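You operate a simulated robot arm through the tools that you are given. There is no shell and no other tool.

You are at the controls of a simulated robot arm. One attempt, no reset.

JOB
Zero the winder's counter, free its brake, wind 20 cm more, brake again.
Fine: leave the drag and the green lever as they are.

The check looks at the end state, three seconds after you hand in, the way a careful person would. Anything else that was tipped, shoved, dropped, spilled or broken makes it a failure.

ROBOT AND FRAMES
A 7-joint arm with a two-finger parallel gripper, fixed in place. Base frame: the origin is at the foot of the arm, x ahead of it, y to its left, z up; the work surface is at about z = 0.83. Readings come in m, degrees, newtons and seconds.
With the tool pointing down near the work surface it reaches from about 0.1 to 0.64 m from the base axis. Its first joint turns from -66.0 to 66.0 degrees. Payload 1.57 kg.
The TCP is the grasp point between the finger pads, 0.03 m short of the fingertips. In the tool frame z runs along the fingers and y along their closing line. Largest opening 0.08 m; finger width 0.017, thickness 0.012; the body of the gripper, 0.04 by 0.082 m, starts 0.08 m behind the TCP.
Orientation is told as [roll, pitch, yaw] about the base's x, y, z axes, in that order, counted from this pose: with the fingers straight down and closing along the base's y, the tool's x points along the base's -x, its y along +y and its z along -z.

CONTROLS
- The arm moves only by the tool arm_command. Its argument "targets" is one flat list of numbers, 7 for each row, row after row: the shift along the tool's x, y, z in m, then the turn, a rotation vector about the tool's x, y, z in degrees, then the gripper command, from -1 (fully open) to 1 (shut), values between in proportion. In form: [tx, ty, tz, wx, wy, wz, fingers, tx, ty, tz, wx, wy, wz, fingers, ...]. A call has 1 to 20 rows; each row is the pose to reach, as a shift and turn from the pose commanded when the call began, along the tool's axes at that moment. Each row takes 0.2 s and may step no farther than 0.05 m and 8.6 degrees from the row before; otherwise, or with a gripper value out of range, the whole call is refused. A pose out of reach is approached as far as the arm can. The call stops where the force on the tool passes 40 N (or 10 N more than at its start, if that is more) or the arm is blocked; 0.2 s more then pass. The fingers move at their own pace (about 0.072 m/s each) and stop on an object; they squeeze with about 40 N. The grip force told is the motor's: it shows also when the fingers shut on nothing. Time passes only in rows, and 0.2 s behind the last, so rows that repeat a pose let the fingers close. It gives the time, the measured TCP pose, the force on the tool (base axes), the opening and the grip force at its end, in the units of the frame above (readings bear some noise), with the torque about the TCP (base axes, N m) and any sound that the robot's microphone picked up.
- Cameras (640 x 400 px; columns grow to the right, rows downward): "scene" is fixed at [0.0749, 0.4529, 1.4301]; the picture's right is [-0.53, -0.85, 0.00], its down [-0.45, 0.28, -0.85] and it looks along [0.72, -0.45, -0.53] (base axes); focal length 226 px, centre (320, 200). "wrist" rides on the gripper at [0.072, -0.007, -0.122] in the tool frame; the picture's right is [0.09, 1.00, 0.00], its down [-0.84, 0.08, -0.54] and it looks along [-0.54, 0.05, 0.84] (tool axes); focal length 238 px, centre (320, 200). There is no depth. A picture from a camera that has moved, and an enlarged one, comes with that camera's place and axes in the base frame and with its lens.
- grab_frame(camera): a new picture of that camera. It takes no simulated time.
- close_up(camera, box): a new picture of the part [left, top, right, bottom] of that camera's present view, enlarged. It takes no simulated time.
- finish_job(): hands the job in; it is judged then, once.

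Places have to be worked out from the pictures, the camera data and where the tool is seen. Open the gripper and draw the arm clear of the work before you hand the job in, unless the task says otherwise.

The tools are called after "Call:" by a JSON object that holds its "op" and its "data". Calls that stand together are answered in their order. arm_command: Moves the arm, as the interface text tells. Its arguments: {"type":"object","properties":{"targets":{"type":"array"}},"required":["targets"]} The other tools are called the same way: grab_frame (camera) takes a picture; close_up (camera, box) takes an enlarged picture of a part of a camera's view; finish_job () hands the job in.

At the start:

```text
time: 0.0
ee_pos: [0.4553, 0.06, 1.1542]
ee_rot: [0.0, -0.1, 0.0]
wrist_force: [-0.3, -1.0, 0.1]
torque: [0.0, 0.0, -0.03]
grip_width: 0.08
finger_force: 0.0
```

scene: 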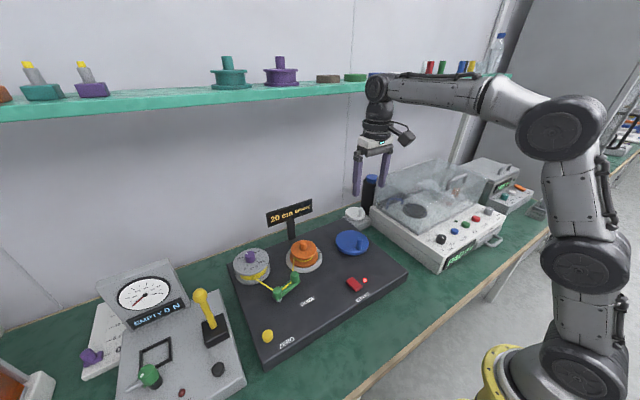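
wrist: 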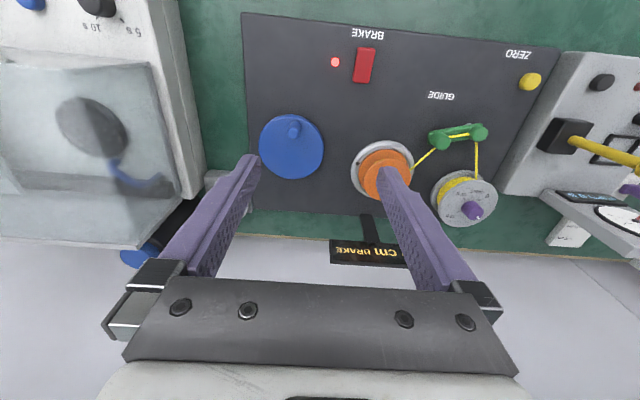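

I'll look closer at the winder: it has a ZERO button, BRAKE switch, guide lever (green), orange drag knob, blue crank wheel, and a display.

Call:
{"op": "close_up", "data": {"camera": "scene", "box": [220, 190, 420, 370]}}

Call:
{"op": "close_up", "data": {"camera": "wrist", "box": [230, 10, 550, 210]}}

Call:
{"op": "close_up", "data": {"camera": "scene", "box": [260, 190, 320, 230]}}

Call:
{"op": "close_up", "data": {"camera": "scene", "box": [320, 220, 400, 310]}}

```text
2.22 times, centred on (320, 280) of scene
camera zoom: at [0.0749, 0.4529, 1.4301], right [-0.53, -0.85, 0.0], down [-0.45, 0.28, -0.85], along [0.72, -0.45, -0.53], focal length 502 px, centre (320, 22)
```

zoom: 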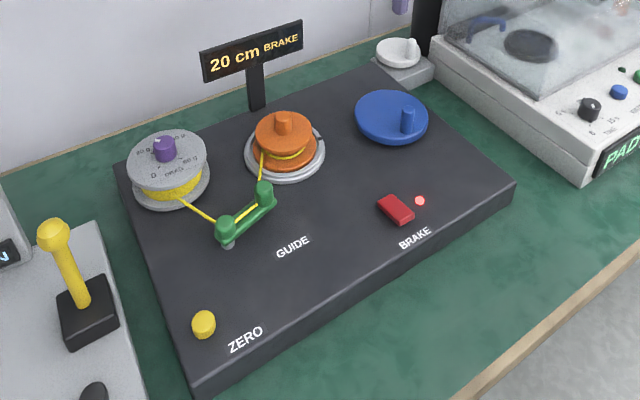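

```text
2.00 times, centred on (390, 110) of wrist
camera zoom: at [0.3826, 0.0534, 1.2781], right [-0.09, 1.0, 0.0], down [0.84, 0.08, 0.54], along [0.54, 0.05, -0.84], focal length 477 px, centre (180, 380)
```

zoom: 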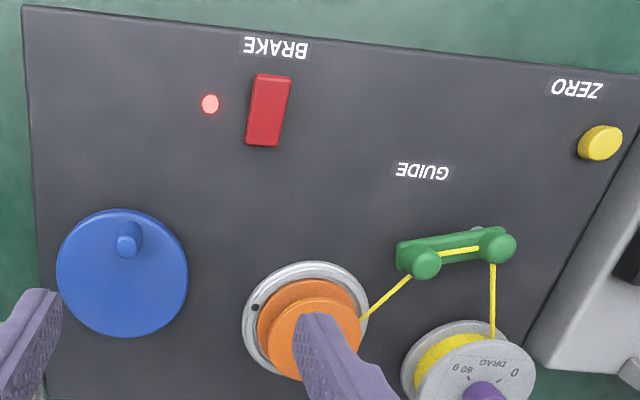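

```text
10.00 times, centred on (290, 210) of scene
camera zoom: at [0.0749, 0.4529, 1.4301], right [-0.53, -0.85, 0.0], down [-0.45, 0.28, -0.85], along [0.72, -0.45, -0.53], focal length 2257 px, centre (620, 100)
```

zoom: 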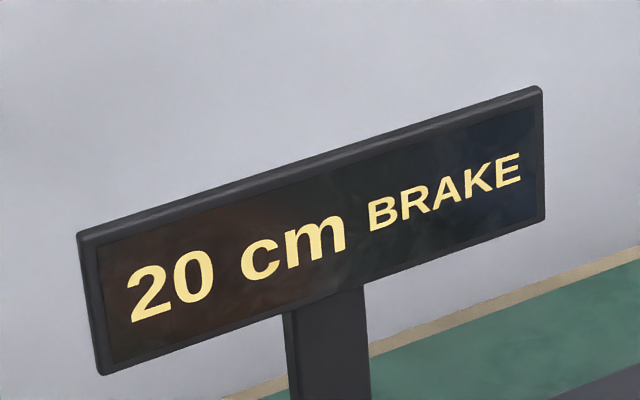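

```text
4.44 times, centred on (360, 265) of scene
camera zoom: at [0.0749, 0.4529, 1.4301], right [-0.53, -0.85, 0.0], down [-0.45, 0.28, -0.85], along [0.72, -0.45, -0.53], focal length 1003 px, centre (142, -89)
```

zoom: 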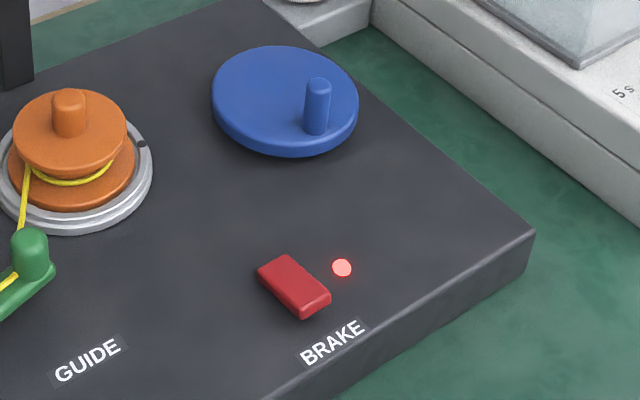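

The display reads 20 cm / BRAKE, and the brake lamp is red. Triangulating, ZERO is near (0.40, 0.405), the brake rocker near (0.40, 0.127), and the blue crank near (0.55, 0.01) with its peg on the near side. I'm moving above ZERO with the fingers closed and will look again from there.

Call:
{"op": "arm_command", "data": {"targets": [0.007, 0.043, 0, 0, 0, 0, 1, 0.014, 0.086, 0, 0, 0, 0, 1, 0.021, 0.129, 0, 0, 0, 0, 1, 0.028, 0.172, 0.0, 0, 0, 0, 1, 0.035, 0.215, 0.02, 0, 0, 0, 1, 0.042, 0.258, 0.04, 0, 0, 0, 1, 0.049, 0.301, 0.07, 0, 0, 0, 1, 0.055, 0.335, 0.1, 0, 0, 0, 1, 0.055, 0.345, 0.1, 0, 0, 0, 1]}}

Call:
{"op": "grab_frame", "data": {"camera": "wrist"}}

Call:
{"op": "grab_frame", "data": {"camera": "scene"}}

```text
refused: row 7 steps farther than a row can; nothing moved
```

```text
taken
camera wrist: at [0.3826, 0.0534, 1.2781], right [-0.09, 1.0, 0.0], down [0.84, 0.08, 0.54], along [0.54, 0.05, -0.84], focal length 238 px, centre (320, 200)
```

wrist: 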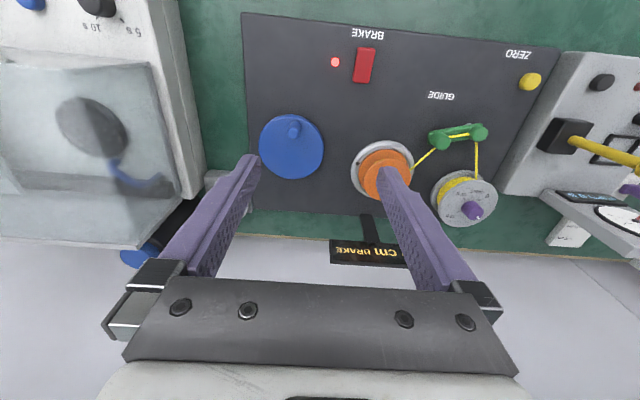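

```text
taken
```

scene: 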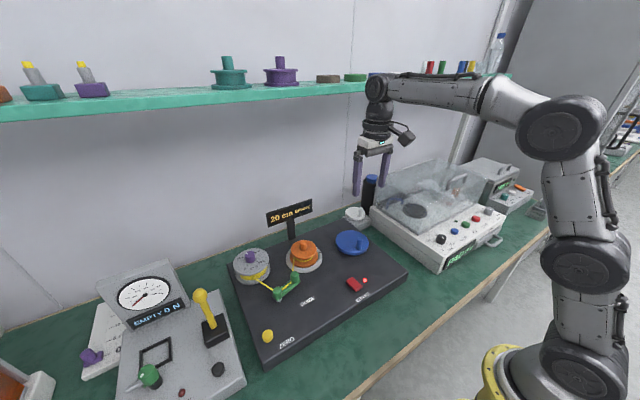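

Nothing moved: one row's step was too long. I'm sending the same path again with smaller steps.

Call:
{"op": "arm_command", "data": {"targets": [0.006, 0.038, 0, 0, 0, 0, 1, 0.012, 0.076, 0, 0, 0, 0, 1, 0.018, 0.114, 0, 0, 0, 0, 1, 0.024, 0.152, 0.0, 0, 0, 0, 1, 0.03, 0.19, 0.015, 0, 0, 0, 1, 0.036, 0.228, 0.03, 0, 0, 0, 1, 0.042, 0.266, 0.05, 0, 0, 0, 1, 0.048, 0.304, 0.07, 0, 0, 0, 1, 0.054, 0.335, 0.09, 0, 0, 0, 1, 0.055, 0.345, 0.1, 0, 0, 0, 1, 0.055, 0.345, 0.1, 0, 0, 0, 1]}}

Call:
{"op": "grab_frame", "data": {"camera": "wrist"}}

Call:
{"op": "grab_frame", "data": {"camera": "scene"}}

```text
time: 2.4
ee_pos: [0.3999, 0.4053, 1.0545]
ee_rot: [0.0, 0.0, -0.1]
wrist_force: [-0.3, -0.3, -0.5]
torque: [0.01, 0.01, -0.02]
grip_width: 0.0003
finger_force: 21.2
```

```text
taken
camera wrist: at [0.3284, 0.3985, 1.1771], right [-0.09, 1.0, 0.0], down [0.84, 0.08, 0.54], along [0.54, 0.05, -0.84], focal length 238 px, centre (320, 200)
```

wrist: 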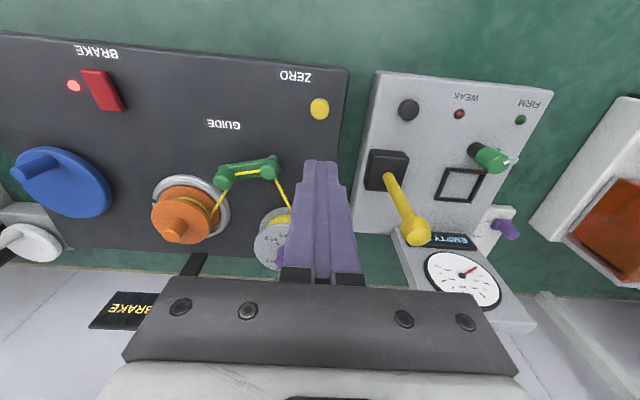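

```text
taken
```

scene: 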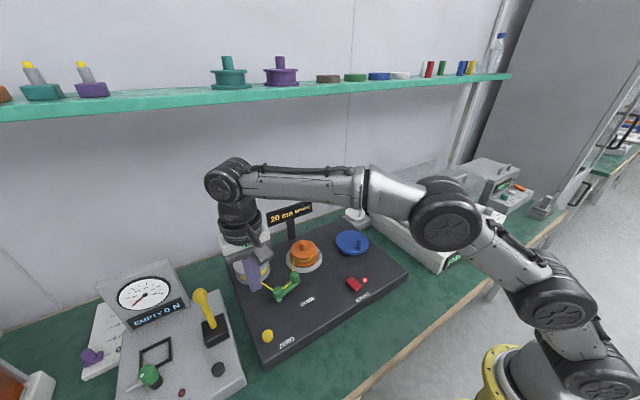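

The new view agrees: ZERO is at about (0.401, 0.404), top near z = 0.837. I'll descend to just above it and look.

Call:
{"op": "arm_command", "data": {"targets": [0, 0, 0.04, 0, 0, 0, 1, 0, 0, 0.08, 0, 0, 0, 1, 0, 0, 0.12, 0, 0, 0, 1, 0, 0, 0.145, 0, 0, 0, 1, 0, 0, 0.155, 0, 0, 0, 1]}}

Call:
{"op": "grab_frame", "data": {"camera": "wrist"}}

Call:
{"op": "close_up", "data": {"camera": "scene", "box": [200, 200, 360, 360]}}

```text
time: 3.6
ee_pos: [0.3988, 0.4048, 0.899]
ee_rot: [0.0, 0.0, 0.0]
wrist_force: [-0.8, -0.3, 0.3]
torque: [-0.02, -0.02, 0.01]
grip_width: 0.0
finger_force: 21.4
```

```text
taken
camera wrist: at [0.3269, 0.3983, 1.0223], right [-0.09, 1.0, 0.0], down [0.84, 0.08, 0.54], along [0.54, 0.05, -0.84], focal length 238 px, centre (320, 200)
```

wrist: 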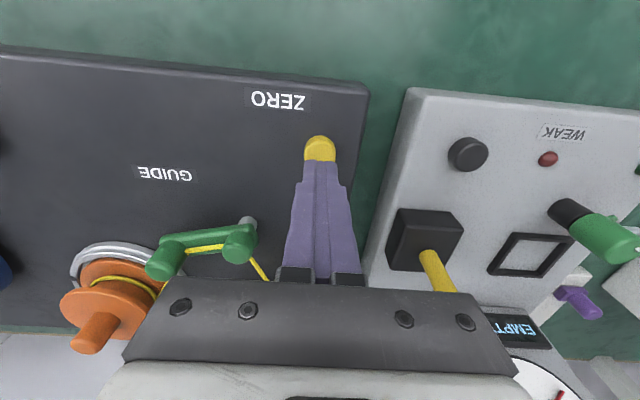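

```text
2.50 times, centred on (280, 280) of scene
camera zoom: at [0.0749, 0.4529, 1.4301], right [-0.53, -0.85, 0.0], down [-0.45, 0.28, -0.85], along [0.72, -0.45, -0.53], focal length 564 px, centre (420, 0)
```

zoom: 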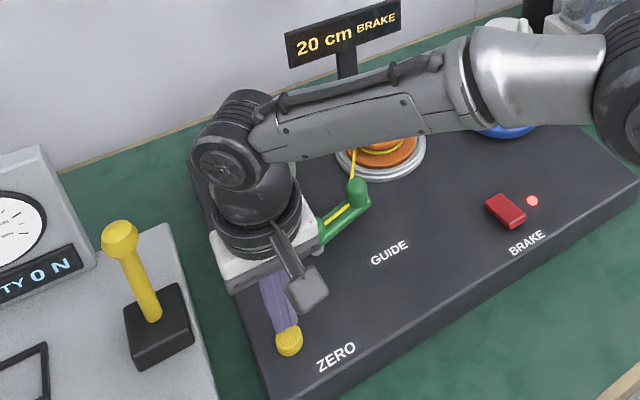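

The fingertip (z ≈ 0.869) sits right over the yellow button. I'll lower it in small steps and watch the force.

Call:
{"op": "arm_command", "data": {"targets": [0, 0, 0.01, 0, 0, 0, 1, 0, 0, 0.015, 0, 0, 0, 1, 0, 0, 0.018, 0, 0, 0, 1, 0, 0, 0.021, 0, 0, 0, 1, 0, 0, 0.023, 0, 0, 0, 1]}}

Call:
{"op": "close_up", "data": {"camera": "scene", "box": [240, 190, 360, 360]}}

Call:
{"op": "grab_frame", "data": {"camera": "wrist"}}

```text
time: 4.8
ee_pos: [0.4001, 0.4042, 0.8773]
ee_rot: [0.0, 0.0, 0.0]
wrist_force: [-0.7, -0.3, 0.1]
torque: [0.01, 0.01, -0.01]
grip_width: 0.0
finger_force: 21.2
```

```text
2.35 times, centred on (300, 275) of scene
camera zoom: at [0.0749, 0.4529, 1.4301], right [-0.53, -0.85, 0.0], down [-0.45, 0.28, -0.85], along [0.72, -0.45, -0.53], focal length 531 px, centre (367, 24)
```

zoom: 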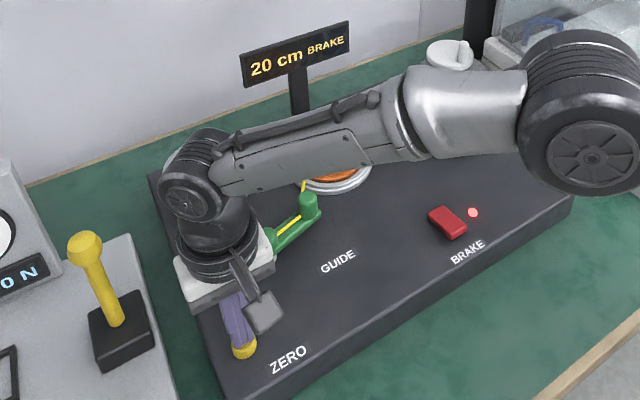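

```text
taken
camera wrist: at [0.3272, 0.3984, 1.0], right [-0.09, 1.0, 0.0], down [0.84, 0.08, 0.54], along [0.54, 0.05, -0.84], focal length 238 px, centre (320, 200)
```

wrist: 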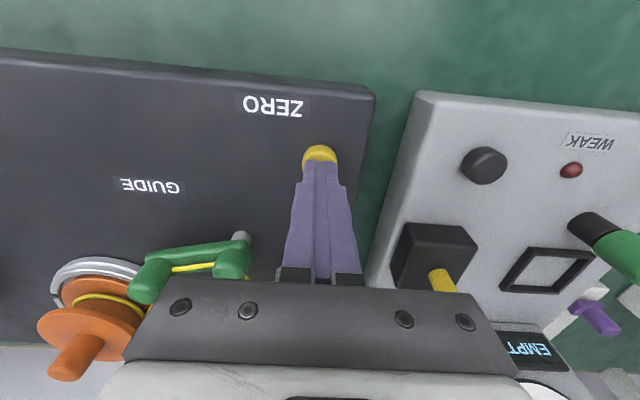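

The tip is nearly on the button with no contact yet, so I'll keep going down in 1.5–2 mm steps.

Call:
{"op": "arm_command", "data": {"targets": [0, 0, 0.002, 0, 0, 0, 1, 0, 0, 0.004, 0, 0, 0, 1, 0, 0, 0.006, 0, 0, 0, 1, 0, 0, 0.008, 0, 0, 0, 1]}}

Call:
{"op": "close_up", "data": {"camera": "scene", "box": [240, 190, 360, 360]}}

```text
time: 5.8
ee_pos: [0.4001, 0.4045, 0.8707]
ee_rot: [0.1, -0.1, 0.0]
wrist_force: [0.2, 3.1, 3.9]
torque: [0.03, -0.04, 0.01]
grip_width: 0.0
finger_force: 21.3
heard: click
```

```text
2.35 times, centred on (300, 275) of scene
camera zoom: at [0.0748, 0.4529, 1.4301], right [-0.53, -0.85, 0.0], down [-0.45, 0.28, -0.85], along [0.72, -0.45, -0.53], focal length 531 px, centre (367, 24)
```

zoom: 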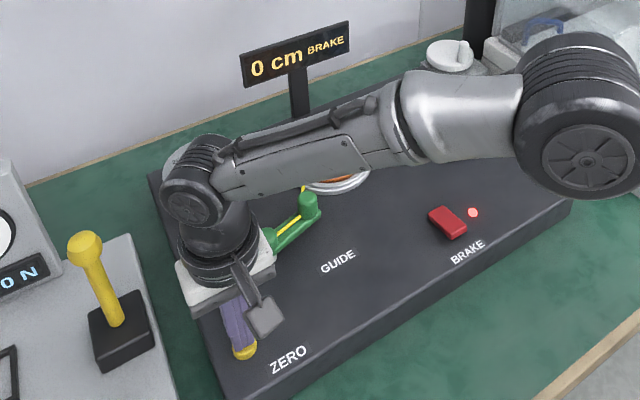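

Click heard and the counter reads 0 cm. I'll lift and travel to above the brake rocker to see which way it tilts.

Call:
{"op": "arm_command", "data": {"targets": [0, 0, -0.04, 0, 0, 0, 1, 0, 0, -0.08, 0, 0, 0, 1, 0, 0, -0.12, 0, 0, 0, 1, 0.005, -0.04, -0.13, 0, 0, 0, 1, 0.01, -0.08, -0.13, 0, 0, 0, 1, 0.015, -0.12, -0.13, 0, 0, 0, 1, 0.02, -0.16, -0.13, 0, 0, 0, 1, 0.02, -0.2, -0.13, 0, 0, 0, 1, 0.02, -0.24, -0.13, 0, 0, 0, 1, 0.02, -0.275, -0.13, 0, 0, 0, 1, 0.02, -0.275, -0.13, 0, 0, 0, 1]}}

Call:
{"op": "grab_frame", "data": {"camera": "wrist"}}

Call:
{"op": "close_up", "data": {"camera": "scene", "box": [240, 190, 420, 320]}}

```text
time: 8.2
ee_pos: [0.3806, 0.1303, 0.9988]
ee_rot: [0.0, 0.0, 0.1]
wrist_force: [0.8, -0.2, 0.1]
torque: [0.0, -0.03, 0.01]
grip_width: 0.0003
finger_force: 21.2
```

```text
taken
camera wrist: at [0.3079, 0.1234, 1.1221], right [-0.09, 1.0, 0.0], down [0.84, 0.08, 0.54], along [0.54, 0.05, -0.84], focal length 238 px, centre (320, 200)
```

wrist: 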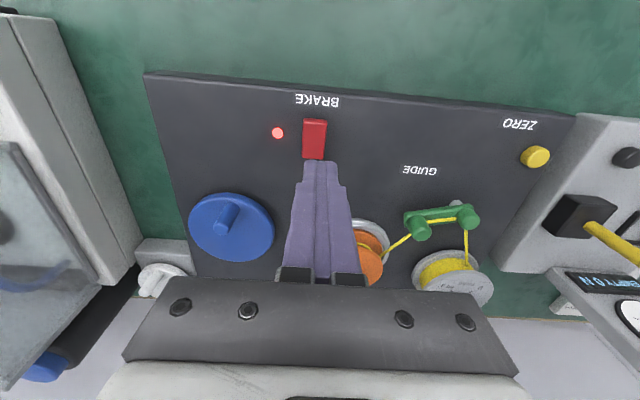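

```text
3.08 times, centred on (330, 255) of scene
camera zoom: at [0.0749, 0.4529, 1.4301], right [-0.53, -0.85, 0.0], down [-0.45, 0.28, -0.85], along [0.72, -0.45, -0.53], focal length 694 px, centre (289, 31)
```

zoom: 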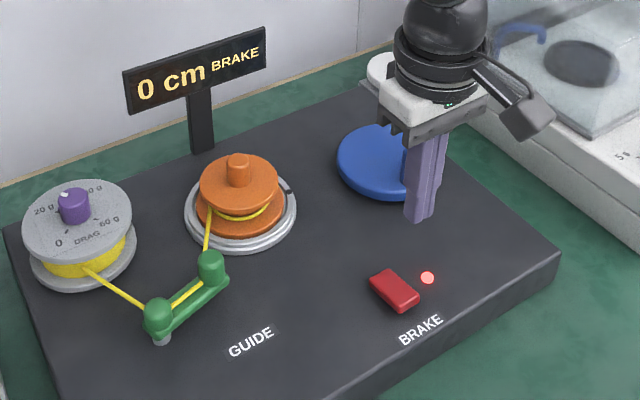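

Call:
{"op": "close_up", "data": {"camera": "wrist", "box": [250, 85, 390, 175]}}

Call:
{"op": "close_up", "data": {"camera": "scene", "box": [330, 260, 385, 310]}}

Call:
{"op": "close_up", "data": {"camera": "wrist", "box": [170, 170, 300, 280]}}

```text
4.44 times, centred on (320, 130) of wrist
camera zoom: at [0.3079, 0.1234, 1.1221], right [-0.09, 1.0, 0.0], down [0.84, 0.08, 0.54], along [0.54, 0.05, -0.84], focal length 1059 px, centre (320, 511)
```

zoom: 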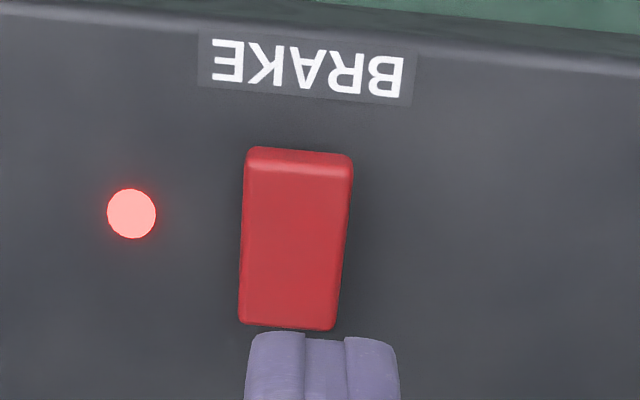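

```text
8.00 times, centred on (358, 285) of scene
camera zoom: at [0.0749, 0.4529, 1.4301], right [-0.53, -0.85, 0.0], down [-0.45, 0.28, -0.85], along [0.72, -0.45, -0.53], focal length 1806 px, centre (20, -480)
```

zoom: 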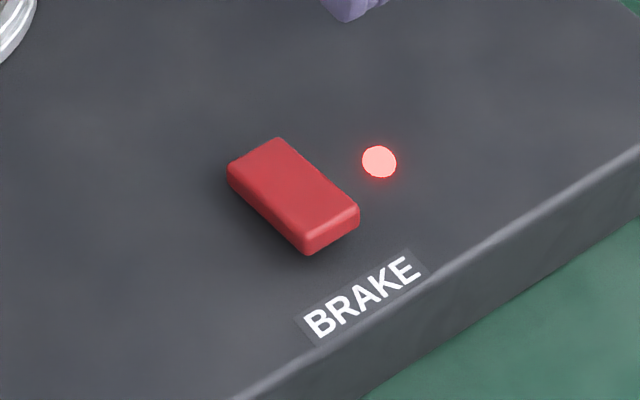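

```text
3.64 times, centred on (235, 225) of wrist
camera zoom: at [0.3079, 0.1234, 1.1221], right [-0.09, 1.0, 0.0], down [0.84, 0.08, 0.54], along [0.54, 0.05, -0.84], focal length 867 px, centre (629, 109)
```

zoom: 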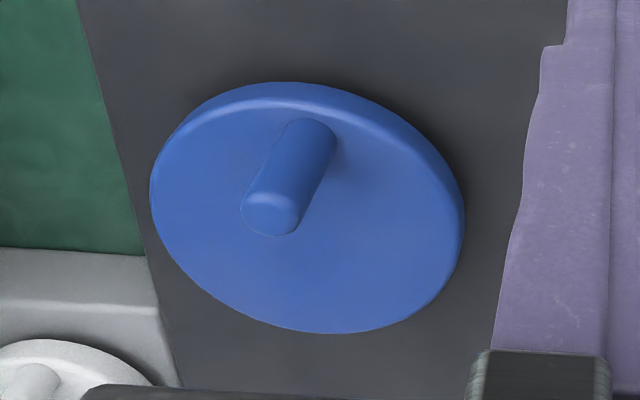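

The rocker spans x ≈ 0.379–0.425 at y ≈ 0.126, top near z 0.845. Its near (label-side) end looks slightly raised, so I'll press that end gently, first stopping just above it.

Call:
{"op": "arm_command", "data": {"targets": [-0.006, -0.005, 0.04, 0, 0, 0, 1, -0.006, -0.005, 0.08, 0, 0, 0, 1, -0.006, -0.005, 0.1, 0, 0, 0, 1, -0.006, -0.005, 0.112, 0, 0, 0, 1]}}

Call:
{"op": "grab_frame", "data": {"camera": "wrist"}}

Call:
{"op": "close_up", "data": {"camera": "scene", "box": [320, 240, 400, 310]}}

```text
time: 9.2
ee_pos: [0.385, 0.1245, 0.8877]
ee_rot: [0.0, 0.0, 0.0]
wrist_force: [-0.3, 0.6, -0.2]
torque: [0.06, 0.01, -0.01]
grip_width: 0.0
finger_force: 21.3
```

```text
taken
camera wrist: at [0.3129, 0.1181, 1.0101], right [-0.09, 1.0, 0.0], down [0.84, 0.08, 0.54], along [0.54, 0.05, -0.84], focal length 238 px, centre (320, 200)
```

wrist: 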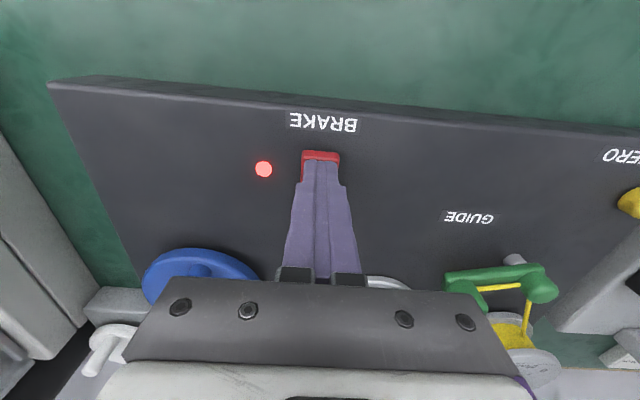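

```text
5.71 times, centred on (360, 275) of scene
camera zoom: at [0.0749, 0.4529, 1.4301], right [-0.53, -0.85, 0.0], down [-0.45, 0.28, -0.85], along [0.72, -0.45, -0.53], focal length 1290 px, centre (91, -229)
```

zoom: 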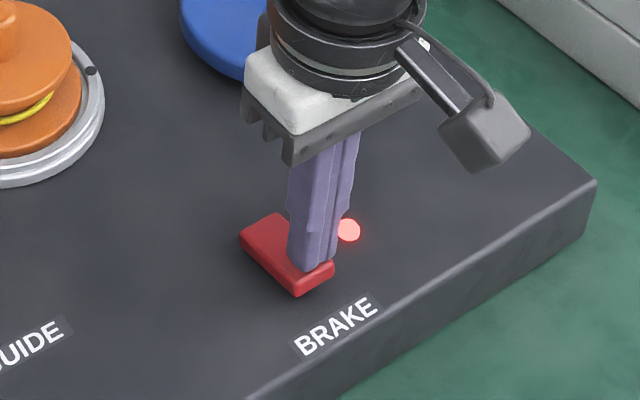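

The tip is over the near half of the rocker. I'm pressing down in small steps.

Call:
{"op": "arm_command", "data": {"targets": [0, 0, 0.006, 0, 0, 0, 1, 0, 0, 0.009, 0, 0, 0, 1, 0, 0, 0.012, 0, 0, 0, 1, 0, 0, 0.014, 0, 0, 0, 1, 0, 0, 0.016, 0, 0, 0, 1]}}

Call:
{"op": "close_up", "data": {"camera": "scene", "box": [240, 190, 420, 320]}}

```text
time: 10.4
ee_pos: [0.3867, 0.1253, 0.8755]
ee_rot: [0.1, -0.1, 0.2]
wrist_force: [-4.1, 0.7, 5.4]
torque: [-0.02, 0.07, -0.03]
grip_width: 0.0003
finger_force: 21.8
stopped in row 5: the force on the tool passed its limit at 45 N (the readings are from after the stop); the commanded pose is now the measured one
```

```text
3.08 times, centred on (330, 255) of scene
camera zoom: at [0.0747, 0.4529, 1.4301], right [-0.53, -0.85, 0.0], down [-0.45, 0.28, -0.85], along [0.72, -0.45, -0.53], focal length 694 px, centre (289, 31)
```

zoom: 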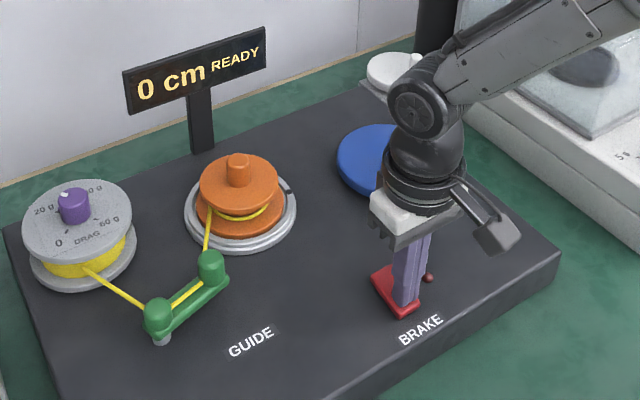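

The brake is free: the display says READY at 0 cm and the lamp is off. I place the crank peg at about (0.511, 0.018), top z ≈ 0.891, and the wheel centre near (0.552, 0.012). I'll lift and hover there with the fingers open.

Call:
{"op": "arm_command", "data": {"targets": [0, 0, -0.04, 0, 0, 0, 1, 0, 0, -0.08, 0, 0, 0, 0.5, 0, 0, -0.115, 0, 0, 0, 0, -0.03, -0.026, -0.115, 0, 0, 0, -0.5, -0.06, -0.052, -0.115, 0, 0, 0, -0.5, -0.09, -0.078, -0.115, 0, 0, 0, -0.5, -0.124, -0.107, -0.115, 0, 0, 0, -0.5, -0.124, -0.107, -0.115, 0, 0, 0, -0.5]}}

Call:
{"op": "grab_frame", "data": {"camera": "wrist"}}

Call:
{"op": "grab_frame", "data": {"camera": "scene"}}

```text
time: 12.2
ee_pos: [0.5117, 0.0195, 0.993]
ee_rot: [0.1, -0.2, 0.2]
wrist_force: [0.3, 0.0, 0.1]
torque: [-0.02, 0.01, 0.05]
grip_width: 0.06
finger_force: 0.1
```

```text
taken
camera wrist: at [0.4391, 0.0123, 1.1146], right [-0.09, 1.0, 0.0], down [0.83, 0.08, 0.55], along [0.54, 0.05, -0.84], focal length 238 px, centre (320, 200)
```

wrist: 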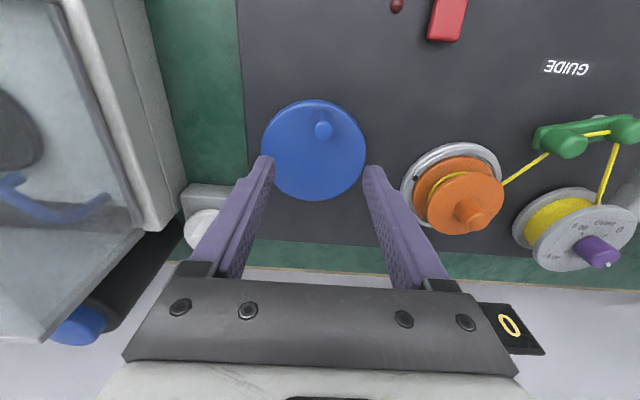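

```text
taken
```

scene: 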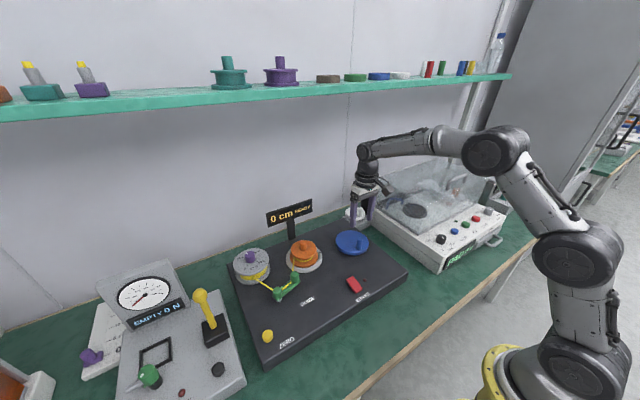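

Call:
{"op": "close_up", "data": {"camera": "wrist", "box": [250, 85, 390, 215]}}

Call:
{"op": "close_up", "data": {"camera": "scene", "box": [320, 215, 390, 270]}}

Call:
{"op": "close_up", "data": {"camera": "scene", "box": [260, 190, 335, 280]}}

```text
3.08 times, centred on (320, 150) of wrist
camera zoom: at [0.4391, 0.0123, 1.1146], right [-0.09, 1.0, 0.0], down [0.83, 0.08, 0.55], along [0.54, 0.05, -0.84], focal length 733 px, centre (320, 354)
```

zoom: 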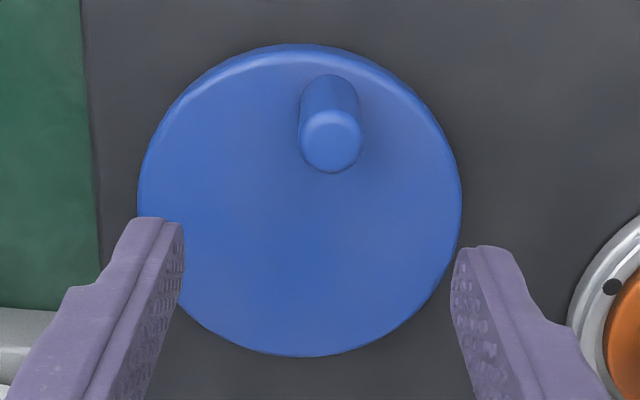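

```text
7.27 times, centred on (355, 242) of scene
camera zoom: at [0.0749, 0.4529, 1.4301], right [-0.53, -0.85, 0.0], down [-0.45, 0.28, -0.85], along [0.72, -0.45, -0.53], focal length 1642 px, centre (66, -109)
```

zoom: 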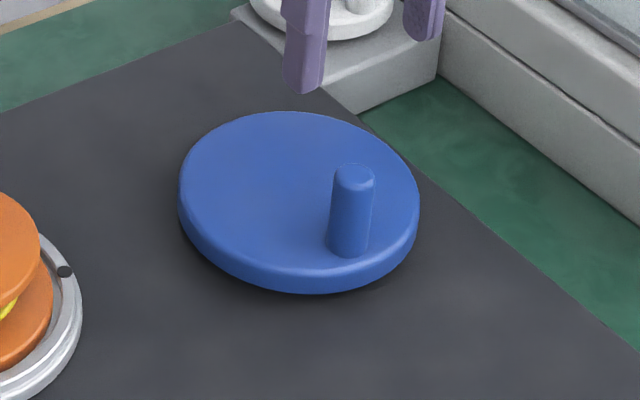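

```text
4.44 times, centred on (298, 235) of scene
camera zoom: at [0.0749, 0.4529, 1.4301], right [-0.53, -0.85, 0.0], down [-0.45, 0.28, -0.85], along [0.72, -0.45, -0.53], focal length 1003 px, centre (420, 44)
```

zoom: 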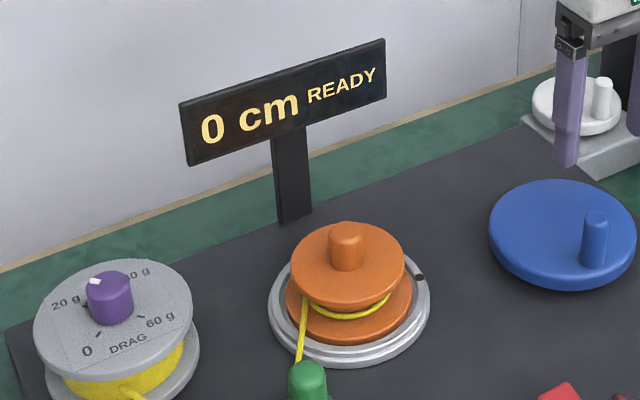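

The peg is near (0.507, 0.020) and the wheel centre near (0.547, 0.014), so the crank radius is about 0.042. I'll lower the open fingers around the peg with the tips staying above the wheel face.

Call:
{"op": "arm_command", "data": {"targets": [0.004, 0.001, 0.04, 0, 0, 0, -0.5, 0.004, 0.001, 0.075, 0, 0, 0, -0.5, 0.004, 0.001, 0.09, 0, 0, 0, -0.5, 0.004, 0.001, 0.1, 0, 0, 0, -0.5, 0.004, 0.001, 0.103, 0, 0, 0, -0.5]}}

Call:
{"op": "grab_frame", "data": {"camera": "wrist"}}

Call:
{"op": "close_up", "data": {"camera": "scene", "box": [310, 190, 410, 270]}}

```text
time: 13.4
ee_pos: [0.5061, 0.0203, 0.8873]
ee_rot: [0.0, -0.2, 0.2]
wrist_force: [-0.4, 0.3, -0.4]
torque: [-0.01, 0.01, -0.01]
grip_width: 0.06
finger_force: 0.1
```

```text
taken
camera wrist: at [0.434, 0.0129, 1.0101], right [-0.09, 1.0, 0.0], down [0.83, 0.08, 0.55], along [0.54, 0.05, -0.84], focal length 238 px, centre (320, 200)
```

wrist: 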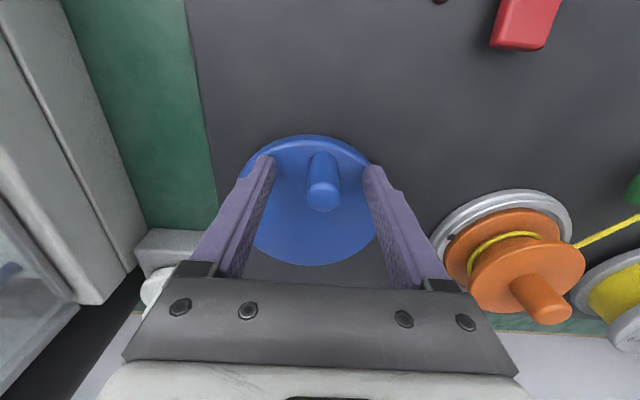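

```text
5.00 times, centred on (360, 230) of scene
camera zoom: at [0.0749, 0.4529, 1.4301], right [-0.53, -0.85, 0.0], down [-0.45, 0.28, -0.85], along [0.72, -0.45, -0.53], focal length 1128 px, centre (120, 50)
```

zoom: 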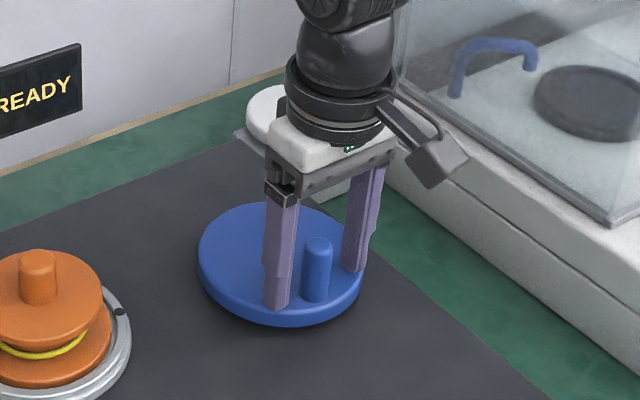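

The peg is centred between the fingers at about (0.508, 0.021). I'm closing on it.

Call:
{"op": "arm_command", "data": {"targets": [-0.002, 0.0005, 0, 0, 0, 0, -0.5, -0.002, 0.0005, 0, 0, 0, 0, 0.3, -0.002, 0.0005, 0, 0, 0, 0, 1, -0.002, 0.0005, 0, 0, 0, 0, 1]}}

Call:
{"op": "close_up", "data": {"camera": "scene", "box": [260, 180, 400, 270]}}

Call:
{"op": "grab_frame", "data": {"camera": "wrist"}}

```text
time: 14.4
ee_pos: [0.508, 0.0194, 0.8885]
ee_rot: [0.0, -0.1, 0.1]
wrist_force: [-0.7, 1.6, 1.6]
torque: [-0.26, 0.25, 0.05]
grip_width: 0.0198
finger_force: 33.8
```

```text
4.44 times, centred on (330, 225) of scene
camera zoom: at [0.0748, 0.453, 1.4301], right [-0.53, -0.85, 0.0], down [-0.45, 0.28, -0.85], along [0.72, -0.45, -0.53], focal length 1003 px, centre (276, 89)
```

zoom: 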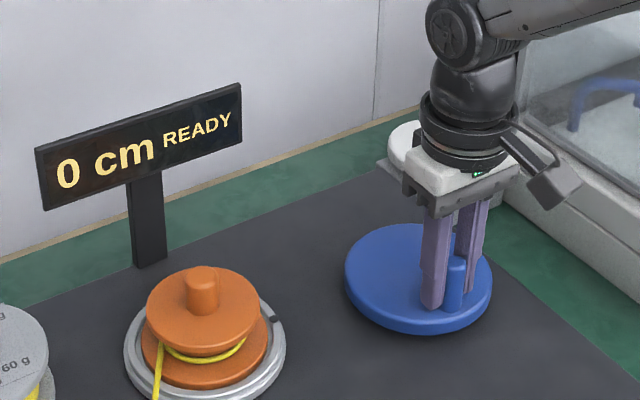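

```text
taken
camera wrist: at [0.4361, 0.0136, 1.0108], right [-0.09, 1.0, 0.0], down [0.84, 0.08, 0.54], along [0.54, 0.05, -0.84], focal length 238 px, centre (320, 200)
```

wrist: 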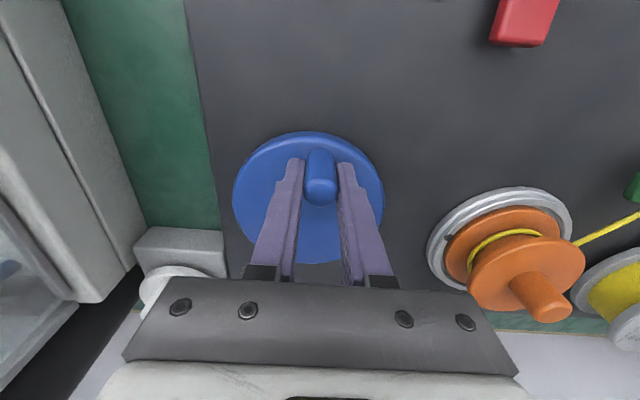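

I have a firm grip on the peg (19.8 mm). Thread geometry suggests the drum winds clockwise seen from above, so I'll probe about 12° clockwise and read the counter.

Call:
{"op": "arm_command", "data": {"targets": [-0.0004, 0.002, 0, 0, 0, 0, 1, -0.0009, 0.0042, 0, 0, 0, 0, 1, -0.0015, 0.0063, 0, 0, 0, 0, 1, -0.0022, 0.0084, 0, 0, 0, 0, 1, -0.0022, 0.0084, 0, 0, 0, 0, 1]}}

Call:
{"op": "close_up", "data": {"camera": "scene", "box": [240, 190, 400, 300]}}

Call:
{"op": "grab_frame", "data": {"camera": "wrist"}}

```text
time: 15.6
ee_pos: [0.5115, 0.0287, 0.8872]
ee_rot: [-0.1, -0.2, 0.1]
wrist_force: [-0.9, -4.5, 1.3]
torque: [-0.68, 0.18, -0.23]
grip_width: 0.0198
finger_force: 33.8
```

```text
3.64 times, centred on (320, 245) of scene
camera zoom: at [0.0748, 0.4528, 1.4301], right [-0.53, -0.85, 0.0], down [-0.45, 0.28, -0.85], along [0.72, -0.45, -0.53], focal length 821 px, centre (320, 36)
```

zoom: 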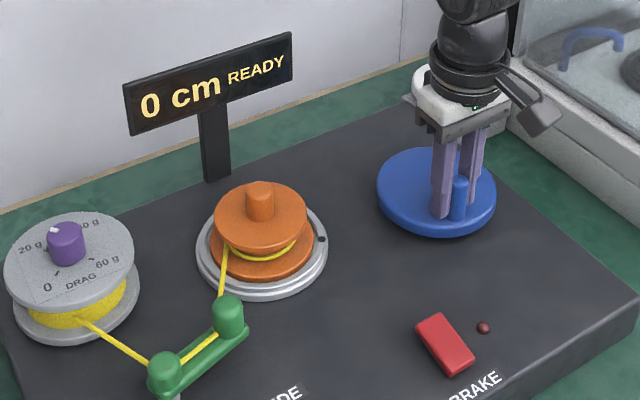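

```text
taken
camera wrist: at [0.4382, 0.0213, 1.0106], right [-0.09, 1.0, 0.0], down [0.83, 0.08, 0.55], along [0.54, 0.05, -0.84], focal length 238 px, centre (320, 200)
```

wrist: 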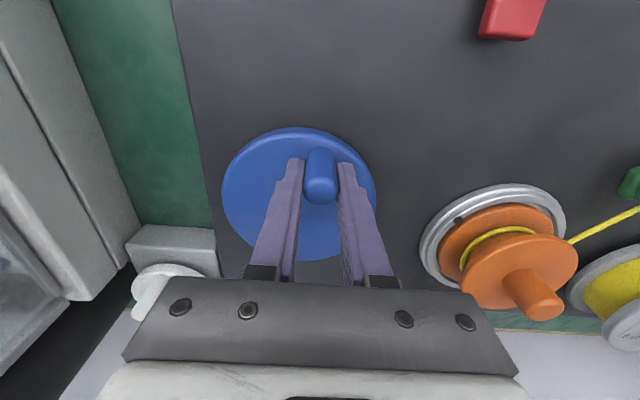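

The drum's index mark moved clockwise with the crank, though the display still shows 0. I'm going about 18° further the same way and checking the counter again.

Call:
{"op": "arm_command", "data": {"targets": [-0.0008, 0.002, 0, 0, 0, 0, 1, -0.0017, 0.0039, 0, 0, 0, 0, 1, -0.0027, 0.0058, 0, 0, 0, 0, 1, -0.0038, 0.0077, 0, 0, 0, 0, 1, -0.005, 0.0095, 0, 0, 0, 0, 1, -0.0063, 0.0113, 0, 0, 0, 0, 1, -0.0063, 0.0113, 0, 0, 0, 0, 1]}}

Call:
{"op": "close_up", "data": {"camera": "scene", "box": [240, 190, 400, 300]}}

Call:
{"op": "grab_frame", "data": {"camera": "wrist"}}

```text
time: 17.2
ee_pos: [0.5174, 0.0394, 0.8875]
ee_rot: [-0.2, -0.3, -0.1]
wrist_force: [-3.2, -7.3, 8.0]
torque: [-0.21, 0.24, -0.31]
grip_width: 0.0197
finger_force: 33.8
```

```text
3.64 times, centred on (320, 245) of scene
camera zoom: at [0.0747, 0.4527, 1.4302], right [-0.53, -0.85, 0.0], down [-0.45, 0.28, -0.85], along [0.72, -0.45, -0.53], focal length 821 px, centre (320, 36)
```

zoom: 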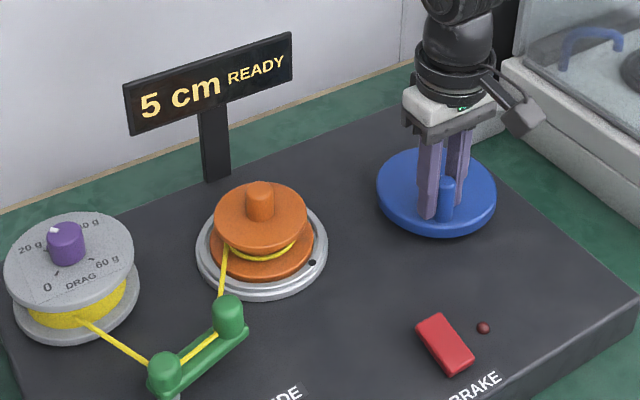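

```text
taken
camera wrist: at [0.4443, 0.0326, 1.0102], right [-0.09, 1.0, 0.0], down [0.83, 0.08, 0.55], along [0.54, 0.05, -0.84], focal length 238 px, centre (320, 200)
```

wrist: 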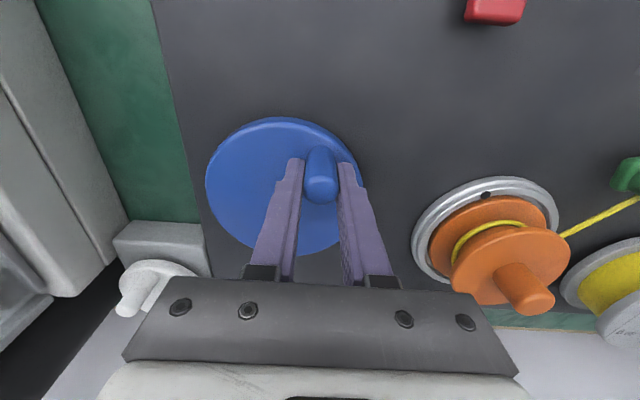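

The counter reads 5 cm and appears to move in 5 cm steps. The drum mark has turned about 90° for 30° of crank, so 20 cm may be about one full drum turn, or roughly 120° of crank. The resisting force is purely tangential, so my centre is good. I'll go on in small increments to find where the display changes.

Call:
{"op": "arm_command", "data": {"targets": [-0.0014, 0.0016, 0, 0, 0, 0, 1, -0.0029, 0.0032, 0, 0, 0, 0, 1, -0.0045, 0.0047, 0, 0, 0, 0, 1, -0.0061, 0.0062, 0, 0, 0, 0, 1, -0.0061, 0.0062, 0, 0, 0, 0, 1]}}

Call:
{"op": "close_up", "data": {"camera": "scene", "box": [240, 190, 400, 300]}}

Call:
{"op": "grab_frame", "data": {"camera": "wrist"}}

```text
time: 18.4
ee_pos: [0.5229, 0.0464, 0.8867]
ee_rot: [0.1, -0.1, 0.1]
wrist_force: [0.6, -3.1, 0.0]
torque: [-0.2, 0.19, -0.09]
grip_width: 0.0198
finger_force: 34.1
```

```text
3.64 times, centred on (320, 245) of scene
camera zoom: at [0.0749, 0.4529, 1.4301], right [-0.53, -0.85, 0.0], down [-0.45, 0.28, -0.85], along [0.72, -0.45, -0.53], focal length 821 px, centre (320, 36)
```

zoom: 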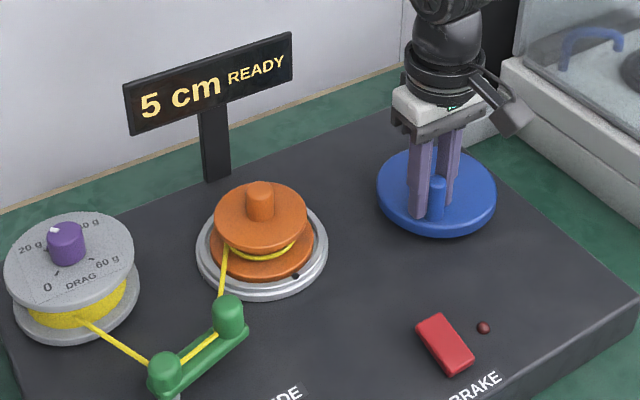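

```text
taken
camera wrist: at [0.4502, 0.0397, 1.01], right [-0.09, 1.0, 0.0], down [0.84, 0.08, 0.54], along [0.54, 0.05, -0.84], focal length 238 px, centre (320, 200)
```

wrist: 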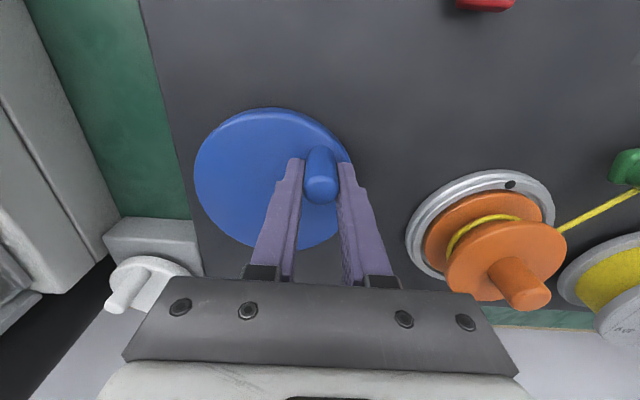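

Still 5 cm after about 42° of crank; the drum seems to turn about twice as far as the crank. I'm continuing another 12°.

Call:
{"op": "arm_command", "data": {"targets": [-0.0017, 0.0013, 0, 0, 0, 0, 1, -0.0034, 0.0025, 0, 0, 0, 0, 1, -0.0053, 0.0037, 0, 0, 0, 0, 1, -0.0072, 0.0048, 0, 0, 0, 0, 1, -0.0072, 0.0048, 0, 0, 0, 0, 1]}}

Call:
{"op": "close_up", "data": {"camera": "scene", "box": [240, 190, 400, 300]}}

```text
time: 19.6
ee_pos: [0.5297, 0.053, 0.8874]
ee_rot: [0.1, -0.1, 0.1]
wrist_force: [-8.7, 7.4, 2.5]
torque: [-0.74, 0.89, -0.18]
grip_width: 0.0196
finger_force: 33.7
```

```text
3.64 times, centred on (320, 245) of scene
camera zoom: at [0.0746, 0.4532, 1.43], right [-0.53, -0.85, 0.0], down [-0.45, 0.28, -0.85], along [0.72, -0.45, -0.53], focal length 821 px, centre (320, 36)
```

zoom: 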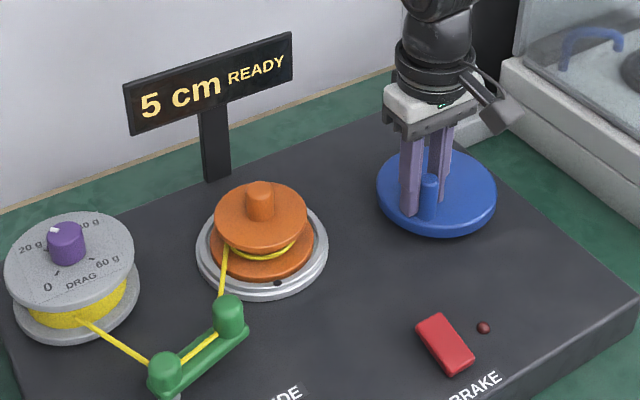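

The counter still shows 5 cm. The force has a radial part of about 10 N, so my circle centre is slightly off. I'll check the wrist view and refit it.

Call:
{"op": "grab_frame", "data": {"camera": "wrist"}}

Call:
{"op": "close_up", "data": {"camera": "wrist", "box": [170, 90, 370, 260]}}

Call:
{"op": "close_up", "data": {"camera": "scene", "box": [320, 215, 390, 270]}}

Call:
{"op": "close_up", "data": {"camera": "scene", "box": [280, 230, 330, 280]}}

```text
taken
camera wrist: at [0.4572, 0.0445, 1.0101], right [-0.09, 1.0, 0.0], down [0.84, 0.08, 0.54], along [0.54, 0.05, -0.84], focal length 238 px, centre (320, 200)
```

wrist: 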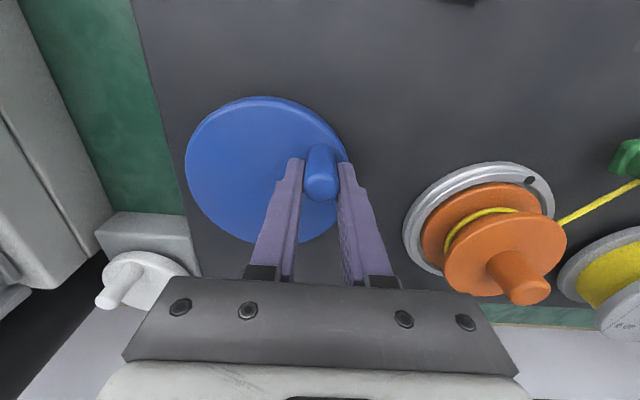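

```text
2.35 times, centred on (270, 175) of wrist
camera zoom: at [0.4572, 0.0445, 1.0101], right [-0.09, 1.0, 0.0], down [0.84, 0.08, 0.54], along [0.54, 0.05, -0.84], focal length 561 px, centre (438, 259)
```

zoom: 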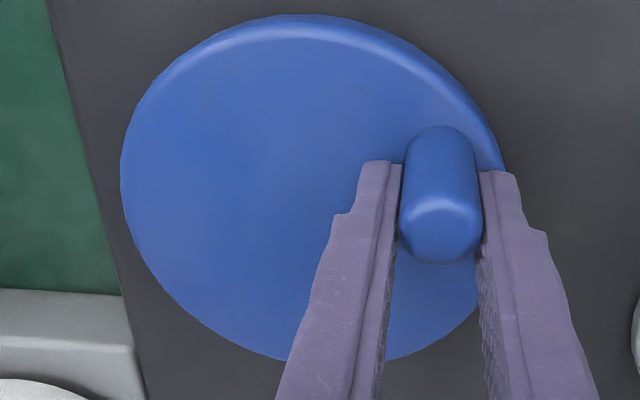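

```text
7.27 times, centred on (355, 242) of scene
camera zoom: at [0.0746, 0.4532, 1.43], right [-0.53, -0.85, 0.0], down [-0.45, 0.28, -0.85], along [0.72, -0.45, -0.53], focal length 1642 px, centre (66, -109)
```

zoom: 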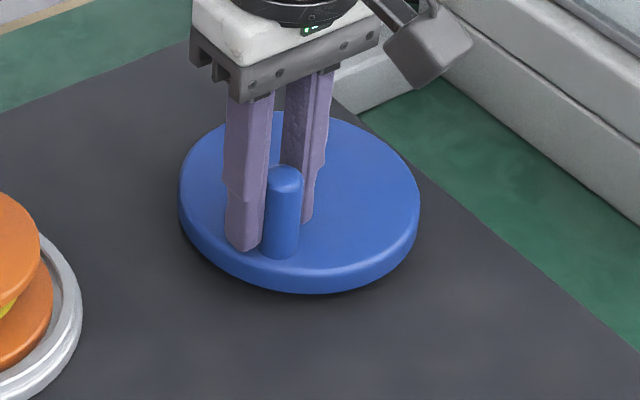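

```text
8.00 times, centred on (305, 255) of scene
camera zoom: at [0.0746, 0.4532, 1.43], right [-0.53, -0.85, 0.0], down [-0.45, 0.28, -0.85], along [0.72, -0.45, -0.53], focal length 1806 px, centre (440, -240)
```

zoom: 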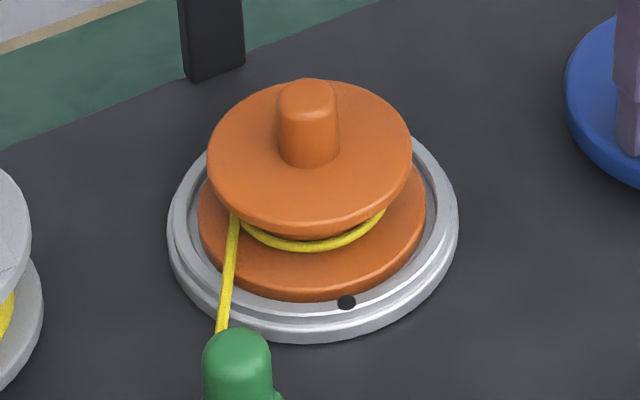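

Refitted: centre (0.551, 0.013), crank radius about 0.0435, with about 53° of crank turned so far. The drum runs at about 2:1 and the display seems to round to 5 cm steps. Next is a smaller step to catch the 5→10 change, which should come at 7.5 cm.

Call:
{"op": "arm_command", "data": {"targets": [-0.0024, 0.0015, 0, 0, 0, 0, 1, -0.0049, 0.003, 0, 0, 0, 0, 1, -0.007, 0.0038, 0, 0, 0, 0, 1, -0.007, 0.0038, 0, 0, 0, 0, 1]}}

Call:
{"op": "close_up", "data": {"camera": "scene", "box": [260, 190, 380, 280]}}

```text
time: 20.6
ee_pos: [0.5375, 0.0561, 0.8862]
ee_rot: [0.1, -0.3, 0.0]
wrist_force: [-8.9, 12.1, -1.3]
torque: [-0.58, -0.19, -0.18]
grip_width: 0.0196
finger_force: 33.9
```

```text
4.44 times, centred on (320, 235) of scene
camera zoom: at [0.0746, 0.4533, 1.43], right [-0.53, -0.85, 0.0], down [-0.45, 0.28, -0.85], along [0.72, -0.45, -0.53], focal length 1003 px, centre (320, 44)
```

zoom: 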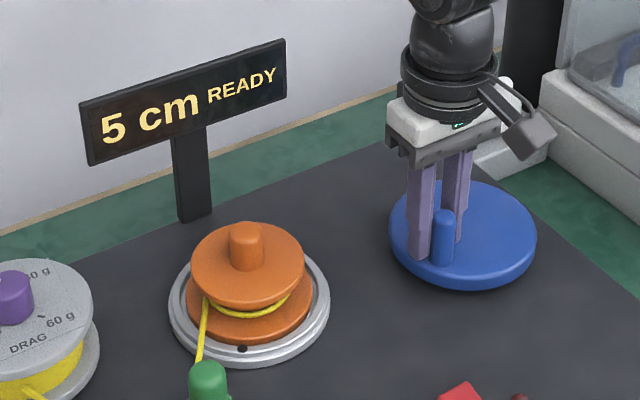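

It's still 5 cm with a 14 N outward pull, so I'll correct my commanded path outward by about 2 mm and carry on.

Call:
{"op": "arm_command", "data": {"targets": [-0.0015, 0.0015, 0, 0, 0, 0, 1, -0.0029, 0.0026, 0, 0, 0, 0, 1, -0.004, 0.003, 0, 0, 0, 0, 1, -0.0052, 0.0033, 0, 0, 0, 0, 1, -0.0052, 0.0033, 0, 0, 0, 0, 1]}}

Call:
{"op": "close_up", "data": {"camera": "scene", "box": [260, 190, 380, 280]}}

```text
time: 21.8
ee_pos: [0.5424, 0.0582, 0.887]
ee_rot: [0.1, -0.1, 0.1]
wrist_force: [-1.4, 2.1, -12.1]
torque: [0.24, -0.92, -0.01]
grip_width: 0.0195
finger_force: 33.1
```

```text
4.44 times, centred on (320, 235) of scene
camera zoom: at [0.075, 0.453, 1.4301], right [-0.53, -0.85, 0.0], down [-0.45, 0.28, -0.85], along [0.72, -0.45, -0.53], focal length 1003 px, centre (320, 44)
```

zoom: 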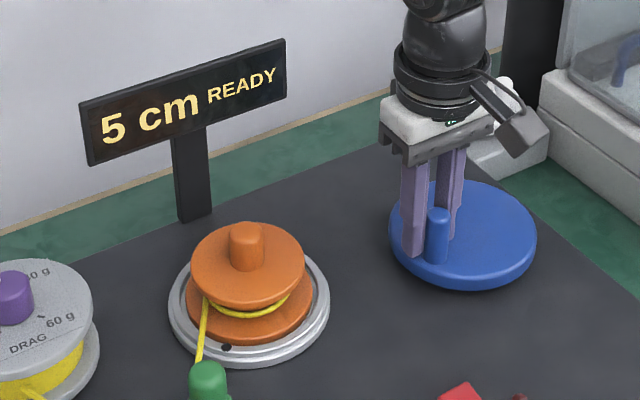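

Lateral force is now small, with about 70° of crank and 140° of drum turned. Still 5 cm, so I'm advancing another 4°.

Call:
{"op": "arm_command", "data": {"targets": [-0.0015, 0.0003, 0.0003, 0, 0, 0, 1, -0.0029, 0.0005, 0.0005, 0, 0, 0, 1, -0.0029, 0.0005, 0.0005, 0, 0, 0, 1]}}

Call:
{"op": "close_up", "data": {"camera": "scene", "box": [260, 190, 380, 280]}}

```text
time: 22.6
ee_pos: [0.5458, 0.0586, 0.8872]
ee_rot: [0.0, -0.1, 0.1]
wrist_force: [-3.2, 0.9, -1.0]
torque: [-0.12, 0.7, -0.02]
grip_width: 0.0192
finger_force: 33.4
```

```text
4.44 times, centred on (320, 235) of scene
camera zoom: at [0.0748, 0.453, 1.4301], right [-0.53, -0.85, 0.0], down [-0.45, 0.28, -0.85], along [0.72, -0.45, -0.53], focal length 1003 px, centre (320, 44)
```

zoom: 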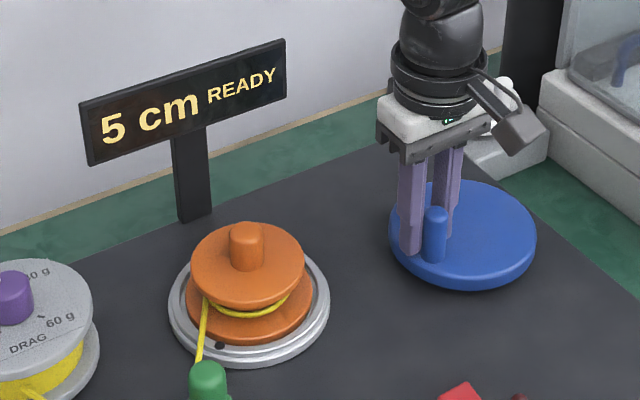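

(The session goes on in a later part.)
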